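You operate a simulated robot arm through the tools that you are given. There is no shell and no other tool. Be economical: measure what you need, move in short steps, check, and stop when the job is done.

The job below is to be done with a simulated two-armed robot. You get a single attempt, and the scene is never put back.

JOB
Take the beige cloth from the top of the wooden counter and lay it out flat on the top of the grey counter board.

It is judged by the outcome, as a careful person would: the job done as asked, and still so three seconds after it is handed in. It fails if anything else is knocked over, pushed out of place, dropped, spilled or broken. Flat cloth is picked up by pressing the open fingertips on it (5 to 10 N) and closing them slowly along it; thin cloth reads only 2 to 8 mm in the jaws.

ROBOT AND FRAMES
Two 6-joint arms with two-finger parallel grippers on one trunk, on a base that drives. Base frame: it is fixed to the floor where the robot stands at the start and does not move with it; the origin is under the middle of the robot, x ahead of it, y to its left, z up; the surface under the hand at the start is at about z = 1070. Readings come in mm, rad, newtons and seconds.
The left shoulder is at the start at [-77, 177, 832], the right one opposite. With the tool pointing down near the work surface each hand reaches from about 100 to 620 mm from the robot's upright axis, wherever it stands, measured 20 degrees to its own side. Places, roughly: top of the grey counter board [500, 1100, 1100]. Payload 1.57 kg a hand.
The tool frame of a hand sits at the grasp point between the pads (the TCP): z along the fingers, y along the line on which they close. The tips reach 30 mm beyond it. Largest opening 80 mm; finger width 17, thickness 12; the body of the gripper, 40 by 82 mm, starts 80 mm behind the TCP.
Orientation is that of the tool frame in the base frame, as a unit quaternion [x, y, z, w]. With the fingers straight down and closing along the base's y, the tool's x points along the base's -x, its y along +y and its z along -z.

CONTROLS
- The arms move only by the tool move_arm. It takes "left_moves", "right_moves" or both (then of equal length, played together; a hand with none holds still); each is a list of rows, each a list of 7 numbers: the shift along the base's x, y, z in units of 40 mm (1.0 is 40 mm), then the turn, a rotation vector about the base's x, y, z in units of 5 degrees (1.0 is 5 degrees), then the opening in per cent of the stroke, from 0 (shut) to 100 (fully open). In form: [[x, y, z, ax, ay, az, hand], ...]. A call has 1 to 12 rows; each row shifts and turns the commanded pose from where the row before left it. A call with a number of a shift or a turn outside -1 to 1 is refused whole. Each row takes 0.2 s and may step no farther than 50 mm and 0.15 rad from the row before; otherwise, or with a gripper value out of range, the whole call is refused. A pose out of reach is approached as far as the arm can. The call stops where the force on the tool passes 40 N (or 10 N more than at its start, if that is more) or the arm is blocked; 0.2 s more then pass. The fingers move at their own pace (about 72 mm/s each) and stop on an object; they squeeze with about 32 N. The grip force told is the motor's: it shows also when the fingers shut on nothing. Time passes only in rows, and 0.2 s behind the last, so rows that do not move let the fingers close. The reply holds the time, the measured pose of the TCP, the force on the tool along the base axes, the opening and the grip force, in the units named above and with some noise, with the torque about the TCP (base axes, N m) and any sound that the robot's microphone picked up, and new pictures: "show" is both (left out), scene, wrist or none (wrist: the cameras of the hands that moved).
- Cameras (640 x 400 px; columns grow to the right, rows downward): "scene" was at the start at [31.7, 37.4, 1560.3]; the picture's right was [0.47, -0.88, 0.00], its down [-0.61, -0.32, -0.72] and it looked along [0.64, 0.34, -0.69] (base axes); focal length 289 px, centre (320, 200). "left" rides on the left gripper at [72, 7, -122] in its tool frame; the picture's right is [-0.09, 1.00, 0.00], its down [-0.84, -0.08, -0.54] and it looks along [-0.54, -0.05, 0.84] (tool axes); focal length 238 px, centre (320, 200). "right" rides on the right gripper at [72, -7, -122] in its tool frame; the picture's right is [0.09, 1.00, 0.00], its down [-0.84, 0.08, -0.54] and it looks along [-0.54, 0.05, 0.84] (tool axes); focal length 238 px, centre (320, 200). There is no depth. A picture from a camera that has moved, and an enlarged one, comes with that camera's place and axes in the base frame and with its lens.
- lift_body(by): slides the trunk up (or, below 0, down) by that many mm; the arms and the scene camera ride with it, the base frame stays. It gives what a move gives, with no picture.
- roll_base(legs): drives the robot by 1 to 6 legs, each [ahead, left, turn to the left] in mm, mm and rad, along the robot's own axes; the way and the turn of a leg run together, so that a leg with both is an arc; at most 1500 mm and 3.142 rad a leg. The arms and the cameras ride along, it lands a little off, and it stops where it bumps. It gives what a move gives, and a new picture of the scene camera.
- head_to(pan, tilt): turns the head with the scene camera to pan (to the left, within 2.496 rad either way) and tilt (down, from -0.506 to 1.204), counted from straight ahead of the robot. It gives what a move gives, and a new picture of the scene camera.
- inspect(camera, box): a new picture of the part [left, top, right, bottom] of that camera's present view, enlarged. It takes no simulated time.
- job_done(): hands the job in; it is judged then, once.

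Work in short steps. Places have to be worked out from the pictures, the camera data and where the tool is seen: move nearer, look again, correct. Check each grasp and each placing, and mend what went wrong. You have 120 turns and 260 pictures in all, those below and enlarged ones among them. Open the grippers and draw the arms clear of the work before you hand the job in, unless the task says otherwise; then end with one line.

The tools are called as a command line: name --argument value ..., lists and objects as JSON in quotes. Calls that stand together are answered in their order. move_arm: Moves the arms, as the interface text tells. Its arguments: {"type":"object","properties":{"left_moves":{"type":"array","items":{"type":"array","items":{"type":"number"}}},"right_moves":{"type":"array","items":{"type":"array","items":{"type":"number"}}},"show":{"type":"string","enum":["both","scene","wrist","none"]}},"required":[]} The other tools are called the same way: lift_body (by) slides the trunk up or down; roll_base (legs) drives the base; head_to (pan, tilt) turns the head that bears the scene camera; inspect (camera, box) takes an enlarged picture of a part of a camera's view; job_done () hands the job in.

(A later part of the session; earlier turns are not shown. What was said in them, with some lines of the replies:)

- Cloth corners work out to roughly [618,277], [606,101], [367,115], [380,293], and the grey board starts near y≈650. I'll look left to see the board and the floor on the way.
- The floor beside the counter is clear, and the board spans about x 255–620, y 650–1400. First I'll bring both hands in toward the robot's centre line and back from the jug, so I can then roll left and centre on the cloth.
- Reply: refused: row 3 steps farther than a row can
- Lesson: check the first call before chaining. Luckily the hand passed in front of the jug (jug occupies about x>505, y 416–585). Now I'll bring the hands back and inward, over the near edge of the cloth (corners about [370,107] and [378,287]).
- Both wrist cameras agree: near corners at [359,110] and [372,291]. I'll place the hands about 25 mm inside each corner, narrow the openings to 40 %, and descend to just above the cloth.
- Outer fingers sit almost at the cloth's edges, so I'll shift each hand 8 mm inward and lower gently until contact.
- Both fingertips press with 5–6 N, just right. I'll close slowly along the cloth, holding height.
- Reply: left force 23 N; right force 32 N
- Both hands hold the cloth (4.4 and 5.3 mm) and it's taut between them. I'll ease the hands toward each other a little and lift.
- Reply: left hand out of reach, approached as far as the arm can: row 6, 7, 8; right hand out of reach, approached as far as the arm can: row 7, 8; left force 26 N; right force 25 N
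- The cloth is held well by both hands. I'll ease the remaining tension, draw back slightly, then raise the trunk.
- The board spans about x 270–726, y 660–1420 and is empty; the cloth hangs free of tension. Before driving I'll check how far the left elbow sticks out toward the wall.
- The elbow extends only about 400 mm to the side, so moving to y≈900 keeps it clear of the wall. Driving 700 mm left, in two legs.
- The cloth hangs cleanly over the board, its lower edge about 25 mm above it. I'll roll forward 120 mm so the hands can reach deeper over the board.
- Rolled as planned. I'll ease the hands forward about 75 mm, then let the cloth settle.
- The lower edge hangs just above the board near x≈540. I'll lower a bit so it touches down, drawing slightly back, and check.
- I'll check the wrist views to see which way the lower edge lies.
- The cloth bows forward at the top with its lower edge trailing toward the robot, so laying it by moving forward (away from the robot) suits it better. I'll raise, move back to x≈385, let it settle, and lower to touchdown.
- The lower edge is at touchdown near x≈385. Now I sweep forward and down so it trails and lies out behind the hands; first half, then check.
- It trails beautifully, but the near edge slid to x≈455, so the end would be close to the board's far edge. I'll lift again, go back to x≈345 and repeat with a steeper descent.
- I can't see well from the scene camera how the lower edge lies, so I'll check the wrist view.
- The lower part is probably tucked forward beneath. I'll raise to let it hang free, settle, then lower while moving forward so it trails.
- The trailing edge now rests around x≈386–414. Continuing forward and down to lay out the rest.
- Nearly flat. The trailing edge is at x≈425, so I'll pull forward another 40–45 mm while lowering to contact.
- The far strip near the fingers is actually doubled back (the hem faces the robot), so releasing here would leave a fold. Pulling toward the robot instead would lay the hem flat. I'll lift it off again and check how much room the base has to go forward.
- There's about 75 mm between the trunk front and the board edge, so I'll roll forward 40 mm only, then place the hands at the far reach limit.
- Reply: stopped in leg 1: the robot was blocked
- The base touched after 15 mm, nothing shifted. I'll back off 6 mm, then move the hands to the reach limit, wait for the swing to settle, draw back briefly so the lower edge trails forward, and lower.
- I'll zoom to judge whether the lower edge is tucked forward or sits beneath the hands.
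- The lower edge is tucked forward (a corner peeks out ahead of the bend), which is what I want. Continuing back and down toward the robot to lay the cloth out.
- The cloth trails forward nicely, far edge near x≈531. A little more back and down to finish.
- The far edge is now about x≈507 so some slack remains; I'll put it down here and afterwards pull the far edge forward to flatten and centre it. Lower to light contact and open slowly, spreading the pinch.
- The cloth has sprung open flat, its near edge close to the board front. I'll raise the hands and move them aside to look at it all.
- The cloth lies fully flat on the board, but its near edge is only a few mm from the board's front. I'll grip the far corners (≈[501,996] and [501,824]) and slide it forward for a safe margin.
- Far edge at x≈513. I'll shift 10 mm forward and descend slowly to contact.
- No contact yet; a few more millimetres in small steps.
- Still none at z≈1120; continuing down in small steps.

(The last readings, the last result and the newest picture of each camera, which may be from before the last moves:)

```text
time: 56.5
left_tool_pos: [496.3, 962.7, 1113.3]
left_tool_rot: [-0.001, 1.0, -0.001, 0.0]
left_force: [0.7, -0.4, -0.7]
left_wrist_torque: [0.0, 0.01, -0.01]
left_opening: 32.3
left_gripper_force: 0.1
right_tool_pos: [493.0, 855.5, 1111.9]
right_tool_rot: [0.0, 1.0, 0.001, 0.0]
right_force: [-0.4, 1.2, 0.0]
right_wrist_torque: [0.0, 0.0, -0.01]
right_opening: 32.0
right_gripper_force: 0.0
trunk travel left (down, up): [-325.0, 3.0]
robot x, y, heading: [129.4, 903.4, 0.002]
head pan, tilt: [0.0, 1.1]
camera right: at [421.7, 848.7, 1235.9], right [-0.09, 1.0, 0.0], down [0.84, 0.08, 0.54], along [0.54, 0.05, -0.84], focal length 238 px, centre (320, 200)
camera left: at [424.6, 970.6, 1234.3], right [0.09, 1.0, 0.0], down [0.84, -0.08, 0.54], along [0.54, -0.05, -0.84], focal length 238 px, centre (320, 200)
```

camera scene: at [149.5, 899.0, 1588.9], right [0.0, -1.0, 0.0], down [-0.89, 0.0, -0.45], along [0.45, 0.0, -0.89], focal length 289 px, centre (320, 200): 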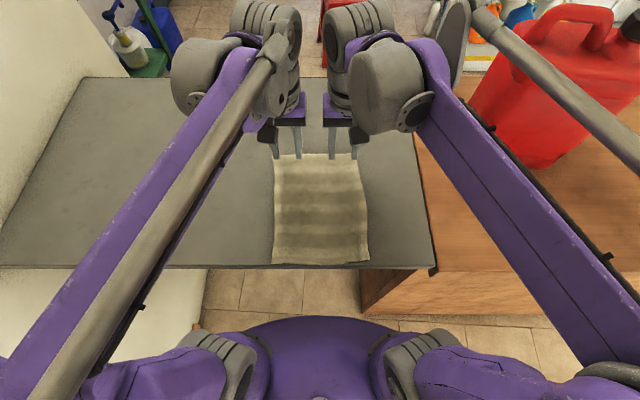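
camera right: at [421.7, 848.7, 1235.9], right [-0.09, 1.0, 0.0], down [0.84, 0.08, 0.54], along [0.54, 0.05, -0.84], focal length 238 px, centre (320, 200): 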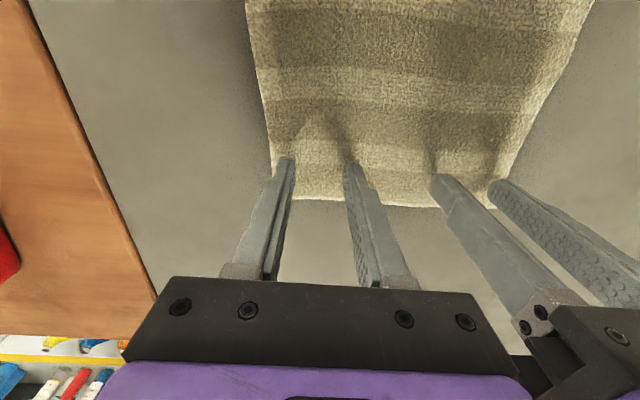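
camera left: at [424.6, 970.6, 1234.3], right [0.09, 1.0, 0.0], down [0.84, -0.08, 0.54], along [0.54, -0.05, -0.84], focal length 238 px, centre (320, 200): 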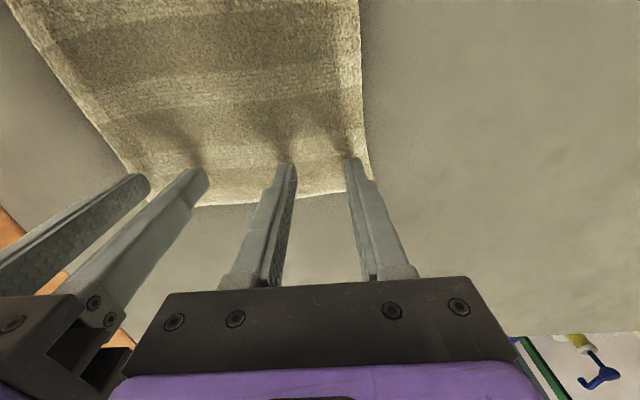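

The board top seems to be about z≈1070 (level with the wood), far edge then ≈525. I'll move 10 mm forward and go on down to contact.

move_arm --left_moves '[[0.25, 0, 0, 0, 0, 0, 40], [0, 0, -0.1, 0, 0, 0, 40], [0, 0, -0.08, 0, 0, 0, 40]]' --right_moves '[[0.3, 0, 0, 0, 0, 0, 40], [0, 0, -0.1, 0, 0, 0, 40], [0, 0, -0.05, 0, 0, 0, 40]]' --show "none"

```text
time: 57.3
left_tool_pos: [505.4, 963.5, 1106.6]
left_tool_rot: [0.0, 1.0, -0.001, 0.0]
left_force: [0.1, 0.1, -0.9]
left_wrist_torque: [0.0, 0.0, 0.0]
left_opening: 31.9
left_gripper_force: 0.0
right_tool_pos: [504.2, 856.6, 1107.1]
right_tool_rot: [-0.001, 1.0, 0.001, 0.0]
right_force: [0.4, 0.3, 0.0]
right_wrist_torque: [-0.03, 0.03, -0.04]
right_opening: 31.8
right_gripper_force: 0.1
trunk travel left (down, up): [-325.0, 3.0]
robot x, y, heading: [127.1, 900.6, -0.003]
head pan, tilt: [0.0, 1.1]
```

move_arm --left_moves '[[0, 0, -0.05, 0, 0, 0, 40], [0, 0, -0.04, 0, 0, 0, 40]]' --right_moves '[[0, 0, -0.05, 0, 0, 0, 40], [0, 0, -0.04, 0, 0, 0, 40]]' --show "none"

```text
time: 57.9
left_tool_pos: [505.1, 962.6, 1102.3]
left_tool_rot: [-0.001, 1.0, -0.002, 0.0]
left_force: [0.5, 0.4, 4.1]
left_wrist_torque: [0.0, 0.01, 0.02]
left_opening: 32.1
left_gripper_force: 0.1
right_tool_pos: [505.3, 855.8, 1103.6]
right_tool_rot: [0.0, 1.0, 0.001, 0.0]
right_force: [-0.5, 0.3, 1.3]
right_wrist_torque: [0.03, 0.02, 0.01]
right_opening: 31.9
right_gripper_force: 0.0
trunk travel left (down, up): [-325.0, 3.0]
robot x, y, heading: [129.9, 900.4, 0.003]
head pan, tilt: [0.0, 1.1]
```

Contact at z≈1103. Press slightly more and close slowly.

move_arm --left_moves '[[0, 0, -0.03, 0, 0, 0, 38], [0, 0, 0, 0, 0, 0, 30], [0, 0, 0, 0, 0, 0, 23], [0, 0, 0, 0, 0, 0, 16], [0, 0, 0, 0, 0, 0, 10], [0, 0, 0, 0, 0, 0, 5], [0, 0, 0, 0, 0, 0, 0], [0, 0, 0, 0, 0, 0, 0]]' --right_moves '[[0, 0, -0.05, 0, 0, 0, 38], [0, 0, 0, 0, 0, 0, 30], [0, 0, 0, 0, 0, 0, 23], [0, 0, 0, 0, 0, 0, 16], [0, 0, 0, 0, 0, 0, 10], [0, 0, 0, 0, 0, 0, 5], [0, 0, 0, 0, 0, 0, 0], [0, 0, 0, 0, 0, 0, 0]]' --show "wrist"

```text
time: 59.7
left_tool_pos: [504.5, 963.3, 1102.3]
left_tool_rot: [0.0, 1.0, -0.002, 0.001]
left_force: [0.9, -11.2, 11.4]
left_wrist_torque: [-0.3, -0.03, -0.08]
left_opening: 3.8
left_gripper_force: 24.5
right_tool_pos: [504.6, 855.4, 1101.5]
right_tool_rot: [-0.001, 1.0, 0.001, 0.001]
right_force: [0.0, 9.6, 14.4]
right_wrist_torque: [0.26, 0.04, 0.1]
right_opening: 2.9
right_gripper_force: 24.3
trunk travel left (down, up): [-325.0, 3.0]
robot x, y, heading: [127.1, 899.5, 0.002]
head pan, tilt: [0.0, 1.1]
camera right: at [432.2, 849.0, 1224.8], right [-0.09, 1.0, 0.0], down [0.84, 0.08, 0.54], along [0.54, 0.05, -0.84], focal length 238 px, centre (320, 200)
camera left: at [433.2, 970.2, 1222.9], right [0.09, 1.0, 0.0], down [0.84, -0.08, 0.54], along [0.54, -0.05, -0.84], focal length 238 px, centre (320, 200)
```

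right: 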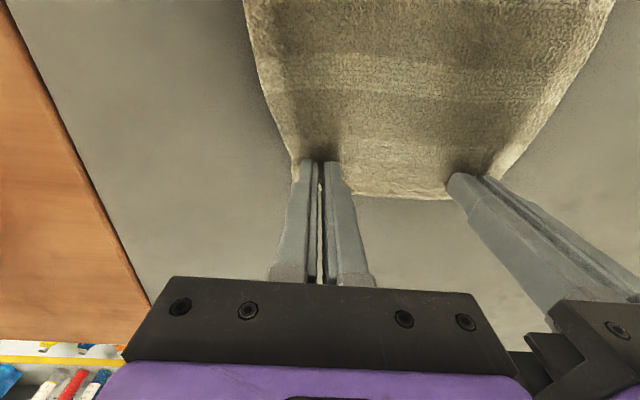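
left: 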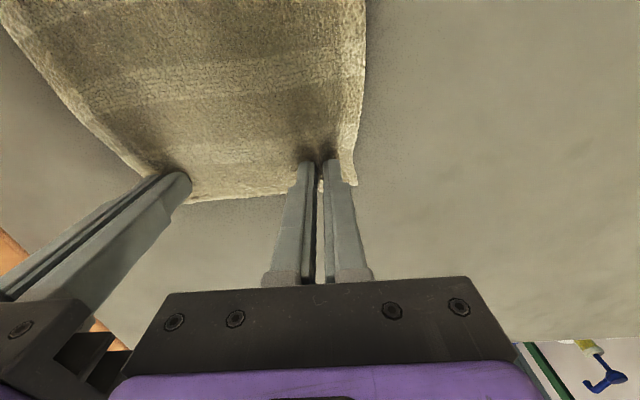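

Both corners are gripped. Lift 4 mm, drag 80 mm forward, set down and check.

move_arm --left_moves '[[0, 0, 0.1, 0, 0, 0, 0], [0.5, 0, 0, 0, 0, 0, 0], [0.5, 0, 0, 0, 0, 0, 0], [0.5, 0, 0, 0, 0, 0, 0], [0.5, 0, 0, 0, 0, 0, 0], [0, 0, -0.06, 0, 0, 0, 0], [0, 0, 0, 0, 0, 0, 0]]' --right_moves '[[0, 0, 0.1, 0, 0, 0, 0], [0.5, 0, 0, 0, 0, 0, 0], [0.5, 0, 0, 0, 0, 0, 0], [0.5, 0, 0, 0, 0, 0, 0], [0.5, 0, 0, 0, 0, 0, 0], [0, 0, -0.06, 0, 0, 0, 0], [0, 0, 0, 0, 0, 0, 0]]'

```text
time: 61.3
left_tool_pos: [584.8, 963.2, 1104.4]
left_tool_rot: [0.0, 1.0, 0.0, 0.0]
left_force: [0.6, -8.5, 1.3]
left_wrist_torque: [-0.23, -0.03, -0.03]
left_opening: 3.7
left_gripper_force: 24.4
right_tool_pos: [584.9, 856.1, 1102.3]
right_tool_rot: [-0.001, 1.0, 0.001, -0.001]
right_force: [-0.2, 8.9, 2.5]
right_wrist_torque: [0.24, 0.06, 0.15]
right_opening: 2.6
right_gripper_force: 23.9
trunk travel left (down, up): [-325.0, 3.0]
robot x, y, heading: [128.4, 897.7, 0.001]
head pan, tilt: [0.0, 1.1]
camera scene: at [148.9, 899.1, 1589.0], right [0.0, -1.0, 0.0], down [-0.89, 0.0, -0.45], along [0.45, 0.0, -0.89], focal length 289 px, centre (320, 200)
camera right: at [513.1, 849.3, 1226.0], right [-0.09, 1.0, 0.0], down [0.84, 0.08, 0.54], along [0.54, 0.05, -0.84], focal length 238 px, centre (320, 200)
camera left: at [513.8, 970.7, 1224.3], right [0.09, 1.0, 0.0], down [0.84, -0.08, 0.54], along [0.54, -0.05, -0.84], focal length 238 px, centre (320, 200)
```

scene: 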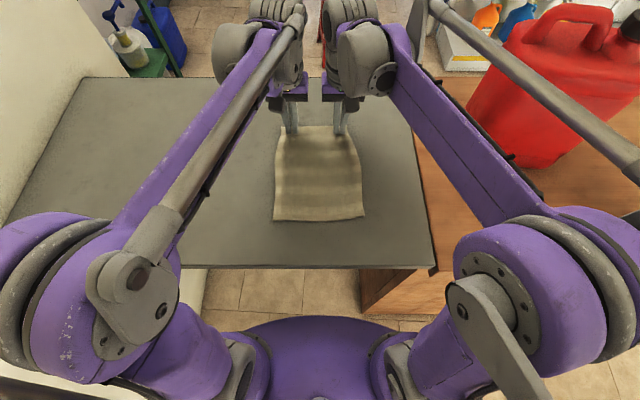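
right: 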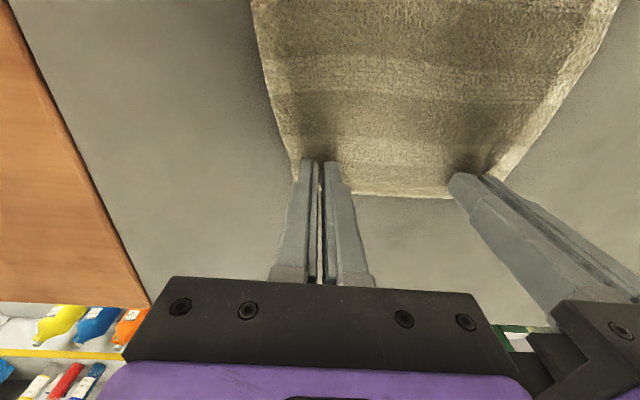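
left: 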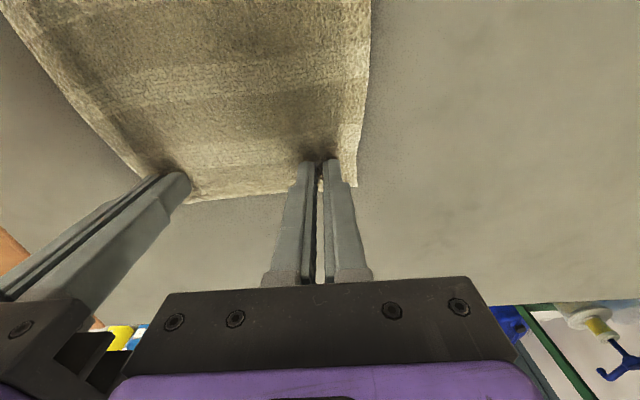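

The cloth slid along with plenty of margin all round. I'll open slowly while in contact, then raise straight up and clear the hands to the sides.

move_arm --left_moves '[[0, 0, 0, 0, 0, 0, 10], [0, 0, 0, 0, 0, 0, 20], [0, 0, 0, 0, 0, 0, 30], [0, 0, 0, 0, 0, 0, 40], [0, 0, 0.5, 0, 0, 0, 40], [0, 0, 1, 0, 0, 0, 40], [0, 0, 1, 0, 0, 0, 40]]' --right_moves '[[0, 0, 0, 0, 0, 0, 10], [0, 0, 0, 0, 0, 0, 20], [0, 0, 0, 0, 0, 0, 30], [0, 0, 0, 0, 0, 0, 40], [0, 0, 0.5, 0, 0, 0, 40], [0, 0, 1, 0, 0, 0, 40], [0, 0, 1, 0, 0, 0, 40]]'

```text
time: 62.9
left_tool_pos: [585.4, 961.9, 1204.2]
left_tool_rot: [0.0, 1.0, -0.002, 0.0]
left_force: [0.3, -0.2, 0.1]
left_wrist_torque: [0.02, -0.01, 0.02]
left_opening: 32.1
left_gripper_force: 0.1
right_tool_pos: [584.2, 856.3, 1203.9]
right_tool_rot: [0.0, 1.0, 0.001, 0.001]
right_force: [0.3, -0.6, 0.1]
right_wrist_torque: [-0.01, -0.05, -0.01]
right_opening: 32.0
right_gripper_force: 0.0
trunk travel left (down, up): [-325.0, 3.0]
robot x, y, heading: [130.4, 898.0, 0.001]
head pan, tilt: [0.0, 1.1]
camera scene: at [149.1, 899.0, 1589.0], right [0.0, -1.0, 0.0], down [-0.89, 0.0, -0.45], along [0.45, 0.0, -0.89], focal length 289 px, centre (320, 200)
camera right: at [513.7, 848.7, 1326.9], right [-0.09, 1.0, 0.0], down [0.84, 0.08, 0.54], along [0.54, 0.05, -0.84], focal length 238 px, centre (320, 200)
camera left: at [514.5, 969.5, 1324.7], right [0.09, 1.0, 0.0], down [0.84, -0.08, 0.54], along [0.54, -0.05, -0.84], focal length 238 px, centre (320, 200)
```

scene: 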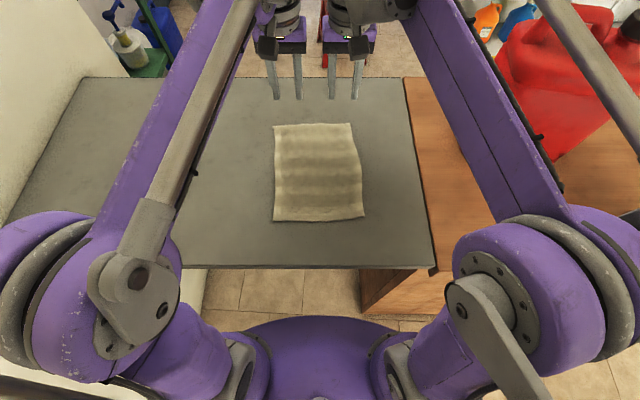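
right: 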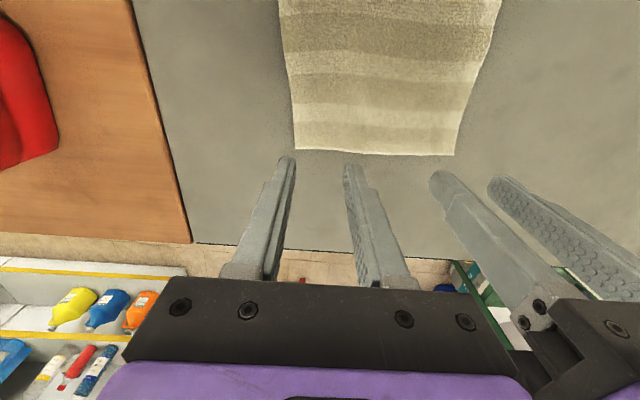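
left: 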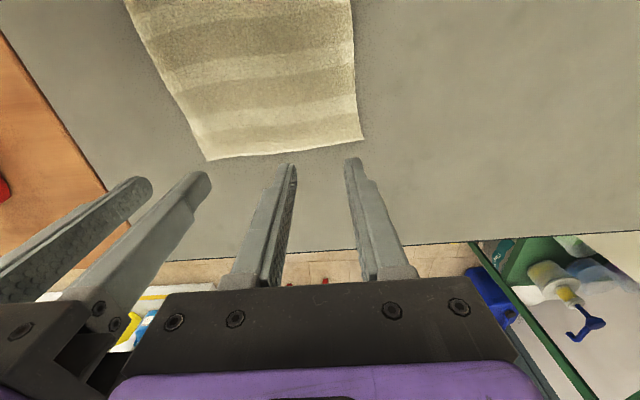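

The cloth lies flat, well inside the board. I'll draw the hands up and back, then roll back so the arms are clear.

move_arm --left_moves '[[-0.5, 0.3, 0.8, 0, 0, 0, 100], [-0.8, 0.4, 0.5, 0, 0, 0, 100], [-1, 0.4, 0, 0, 0, 0, 100], [-1, 0.4, 0, 0, 0, 0, 100], [-1, 0.4, 0, 0, 0, 0, 100], [-1, 0.4, 0, 0, 0, 0, 100], [-1, 0.4, 0, 0, 0, 0, 100]]' --right_moves '[[-0.5, -0.3, 0.8, 0, 0, 0, 100], [-0.8, -0.4, 0.5, 0, 0, 0, 100], [-1, -0.4, 0, 0, 0, 0, 100], [-1, -0.4, 0, 0, 0, 0, 100], [-1, -0.4, 0, 0, 0, 0, 100], [-1, -0.4, 0, 0, 0, 0, 100], [-1, -0.4, 0, 0, 0, 0, 100]]' --show "none"

roll_base --legs '[[-150, 0, 0]]'

inspect --camera "scene" --box '[180, 20, 460, 195]'

```text
time: 64.5
left_tool_pos: [328.7, 1072.7, 1256.0]
left_tool_rot: [0.0, 1.0, 0.0, 0.0]
left_force: [-0.2, 0.0, 0.7]
left_wrist_torque: [-0.07, -0.06, -0.02]
left_opening: 79.9
left_gripper_force: 0.1
right_tool_pos: [330.4, 745.9, 1253.4]
right_tool_rot: [-0.001, 1.0, 0.001, 0.0]
right_force: [0.1, -0.9, 1.1]
right_wrist_torque: [0.0, -0.01, -0.01]
right_opening: 80.0
right_gripper_force: 0.1
trunk travel left (down, up): [-325.0, 3.0]
robot x, y, heading: [130.8, 898.0, 0.002]
head pan, tilt: [0.0, 1.1]
```

```text
time: 65.9
left_tool_pos: [185.3, 1071.4, 1255.9]
left_tool_rot: [0.001, 1.0, -0.001, 0.0]
left_force: [0.5, -0.7, 0.8]
left_wrist_torque: [-0.02, 0.0, -0.01]
left_opening: 80.2
left_gripper_force: 0.1
right_tool_pos: [185.9, 747.2, 1254.1]
right_tool_rot: [0.0, 1.0, 0.001, 0.0]
right_force: [-0.1, 0.1, 0.0]
right_wrist_torque: [-0.02, 0.05, -0.03]
right_opening: 80.2
right_gripper_force: 0.1
trunk travel left (down, up): [-325.0, 3.0]
robot x, y, heading: [-23.1, 903.4, 0.002]
head pan, tilt: [0.0, 1.1]
camera scene: at [1.7, 899.0, 1589.2], right [0.0, -1.0, 0.0], down [-0.89, 0.0, -0.45], along [0.45, 0.0, -0.89], focal length 289 px, centre (320, 200)
```

scene: 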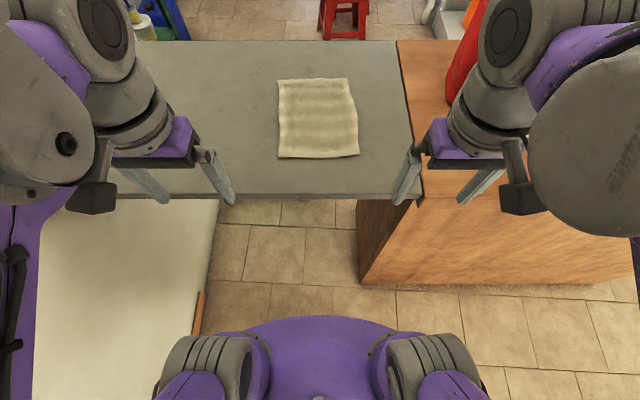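

```text
2.29 times, centred on (320, 108) of scene
camera zoom: at [1.7, 899.0, 1589.2], right [0.0, -1.0, 0.0], down [-0.89, 0.0, -0.45], along [0.45, 0.0, -0.89], focal length 660 px, centre (320, 411)
```

zoom: 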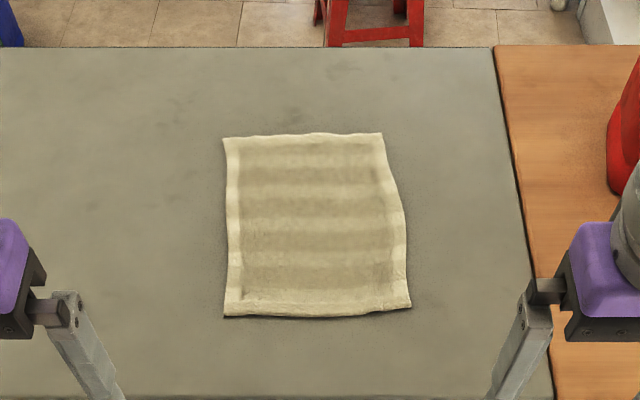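

The cloth lies flat on the grey board, hands open and clear, the jug undisturbed. Handing in.

job_done

```text
The job is handed in.
```

The beige cloth is laid out flat on the grey counter board, well inside its edges; nothing else was visibly moved, though the base once lightly bumped something at floor level while rolling forward, and I backed it off.
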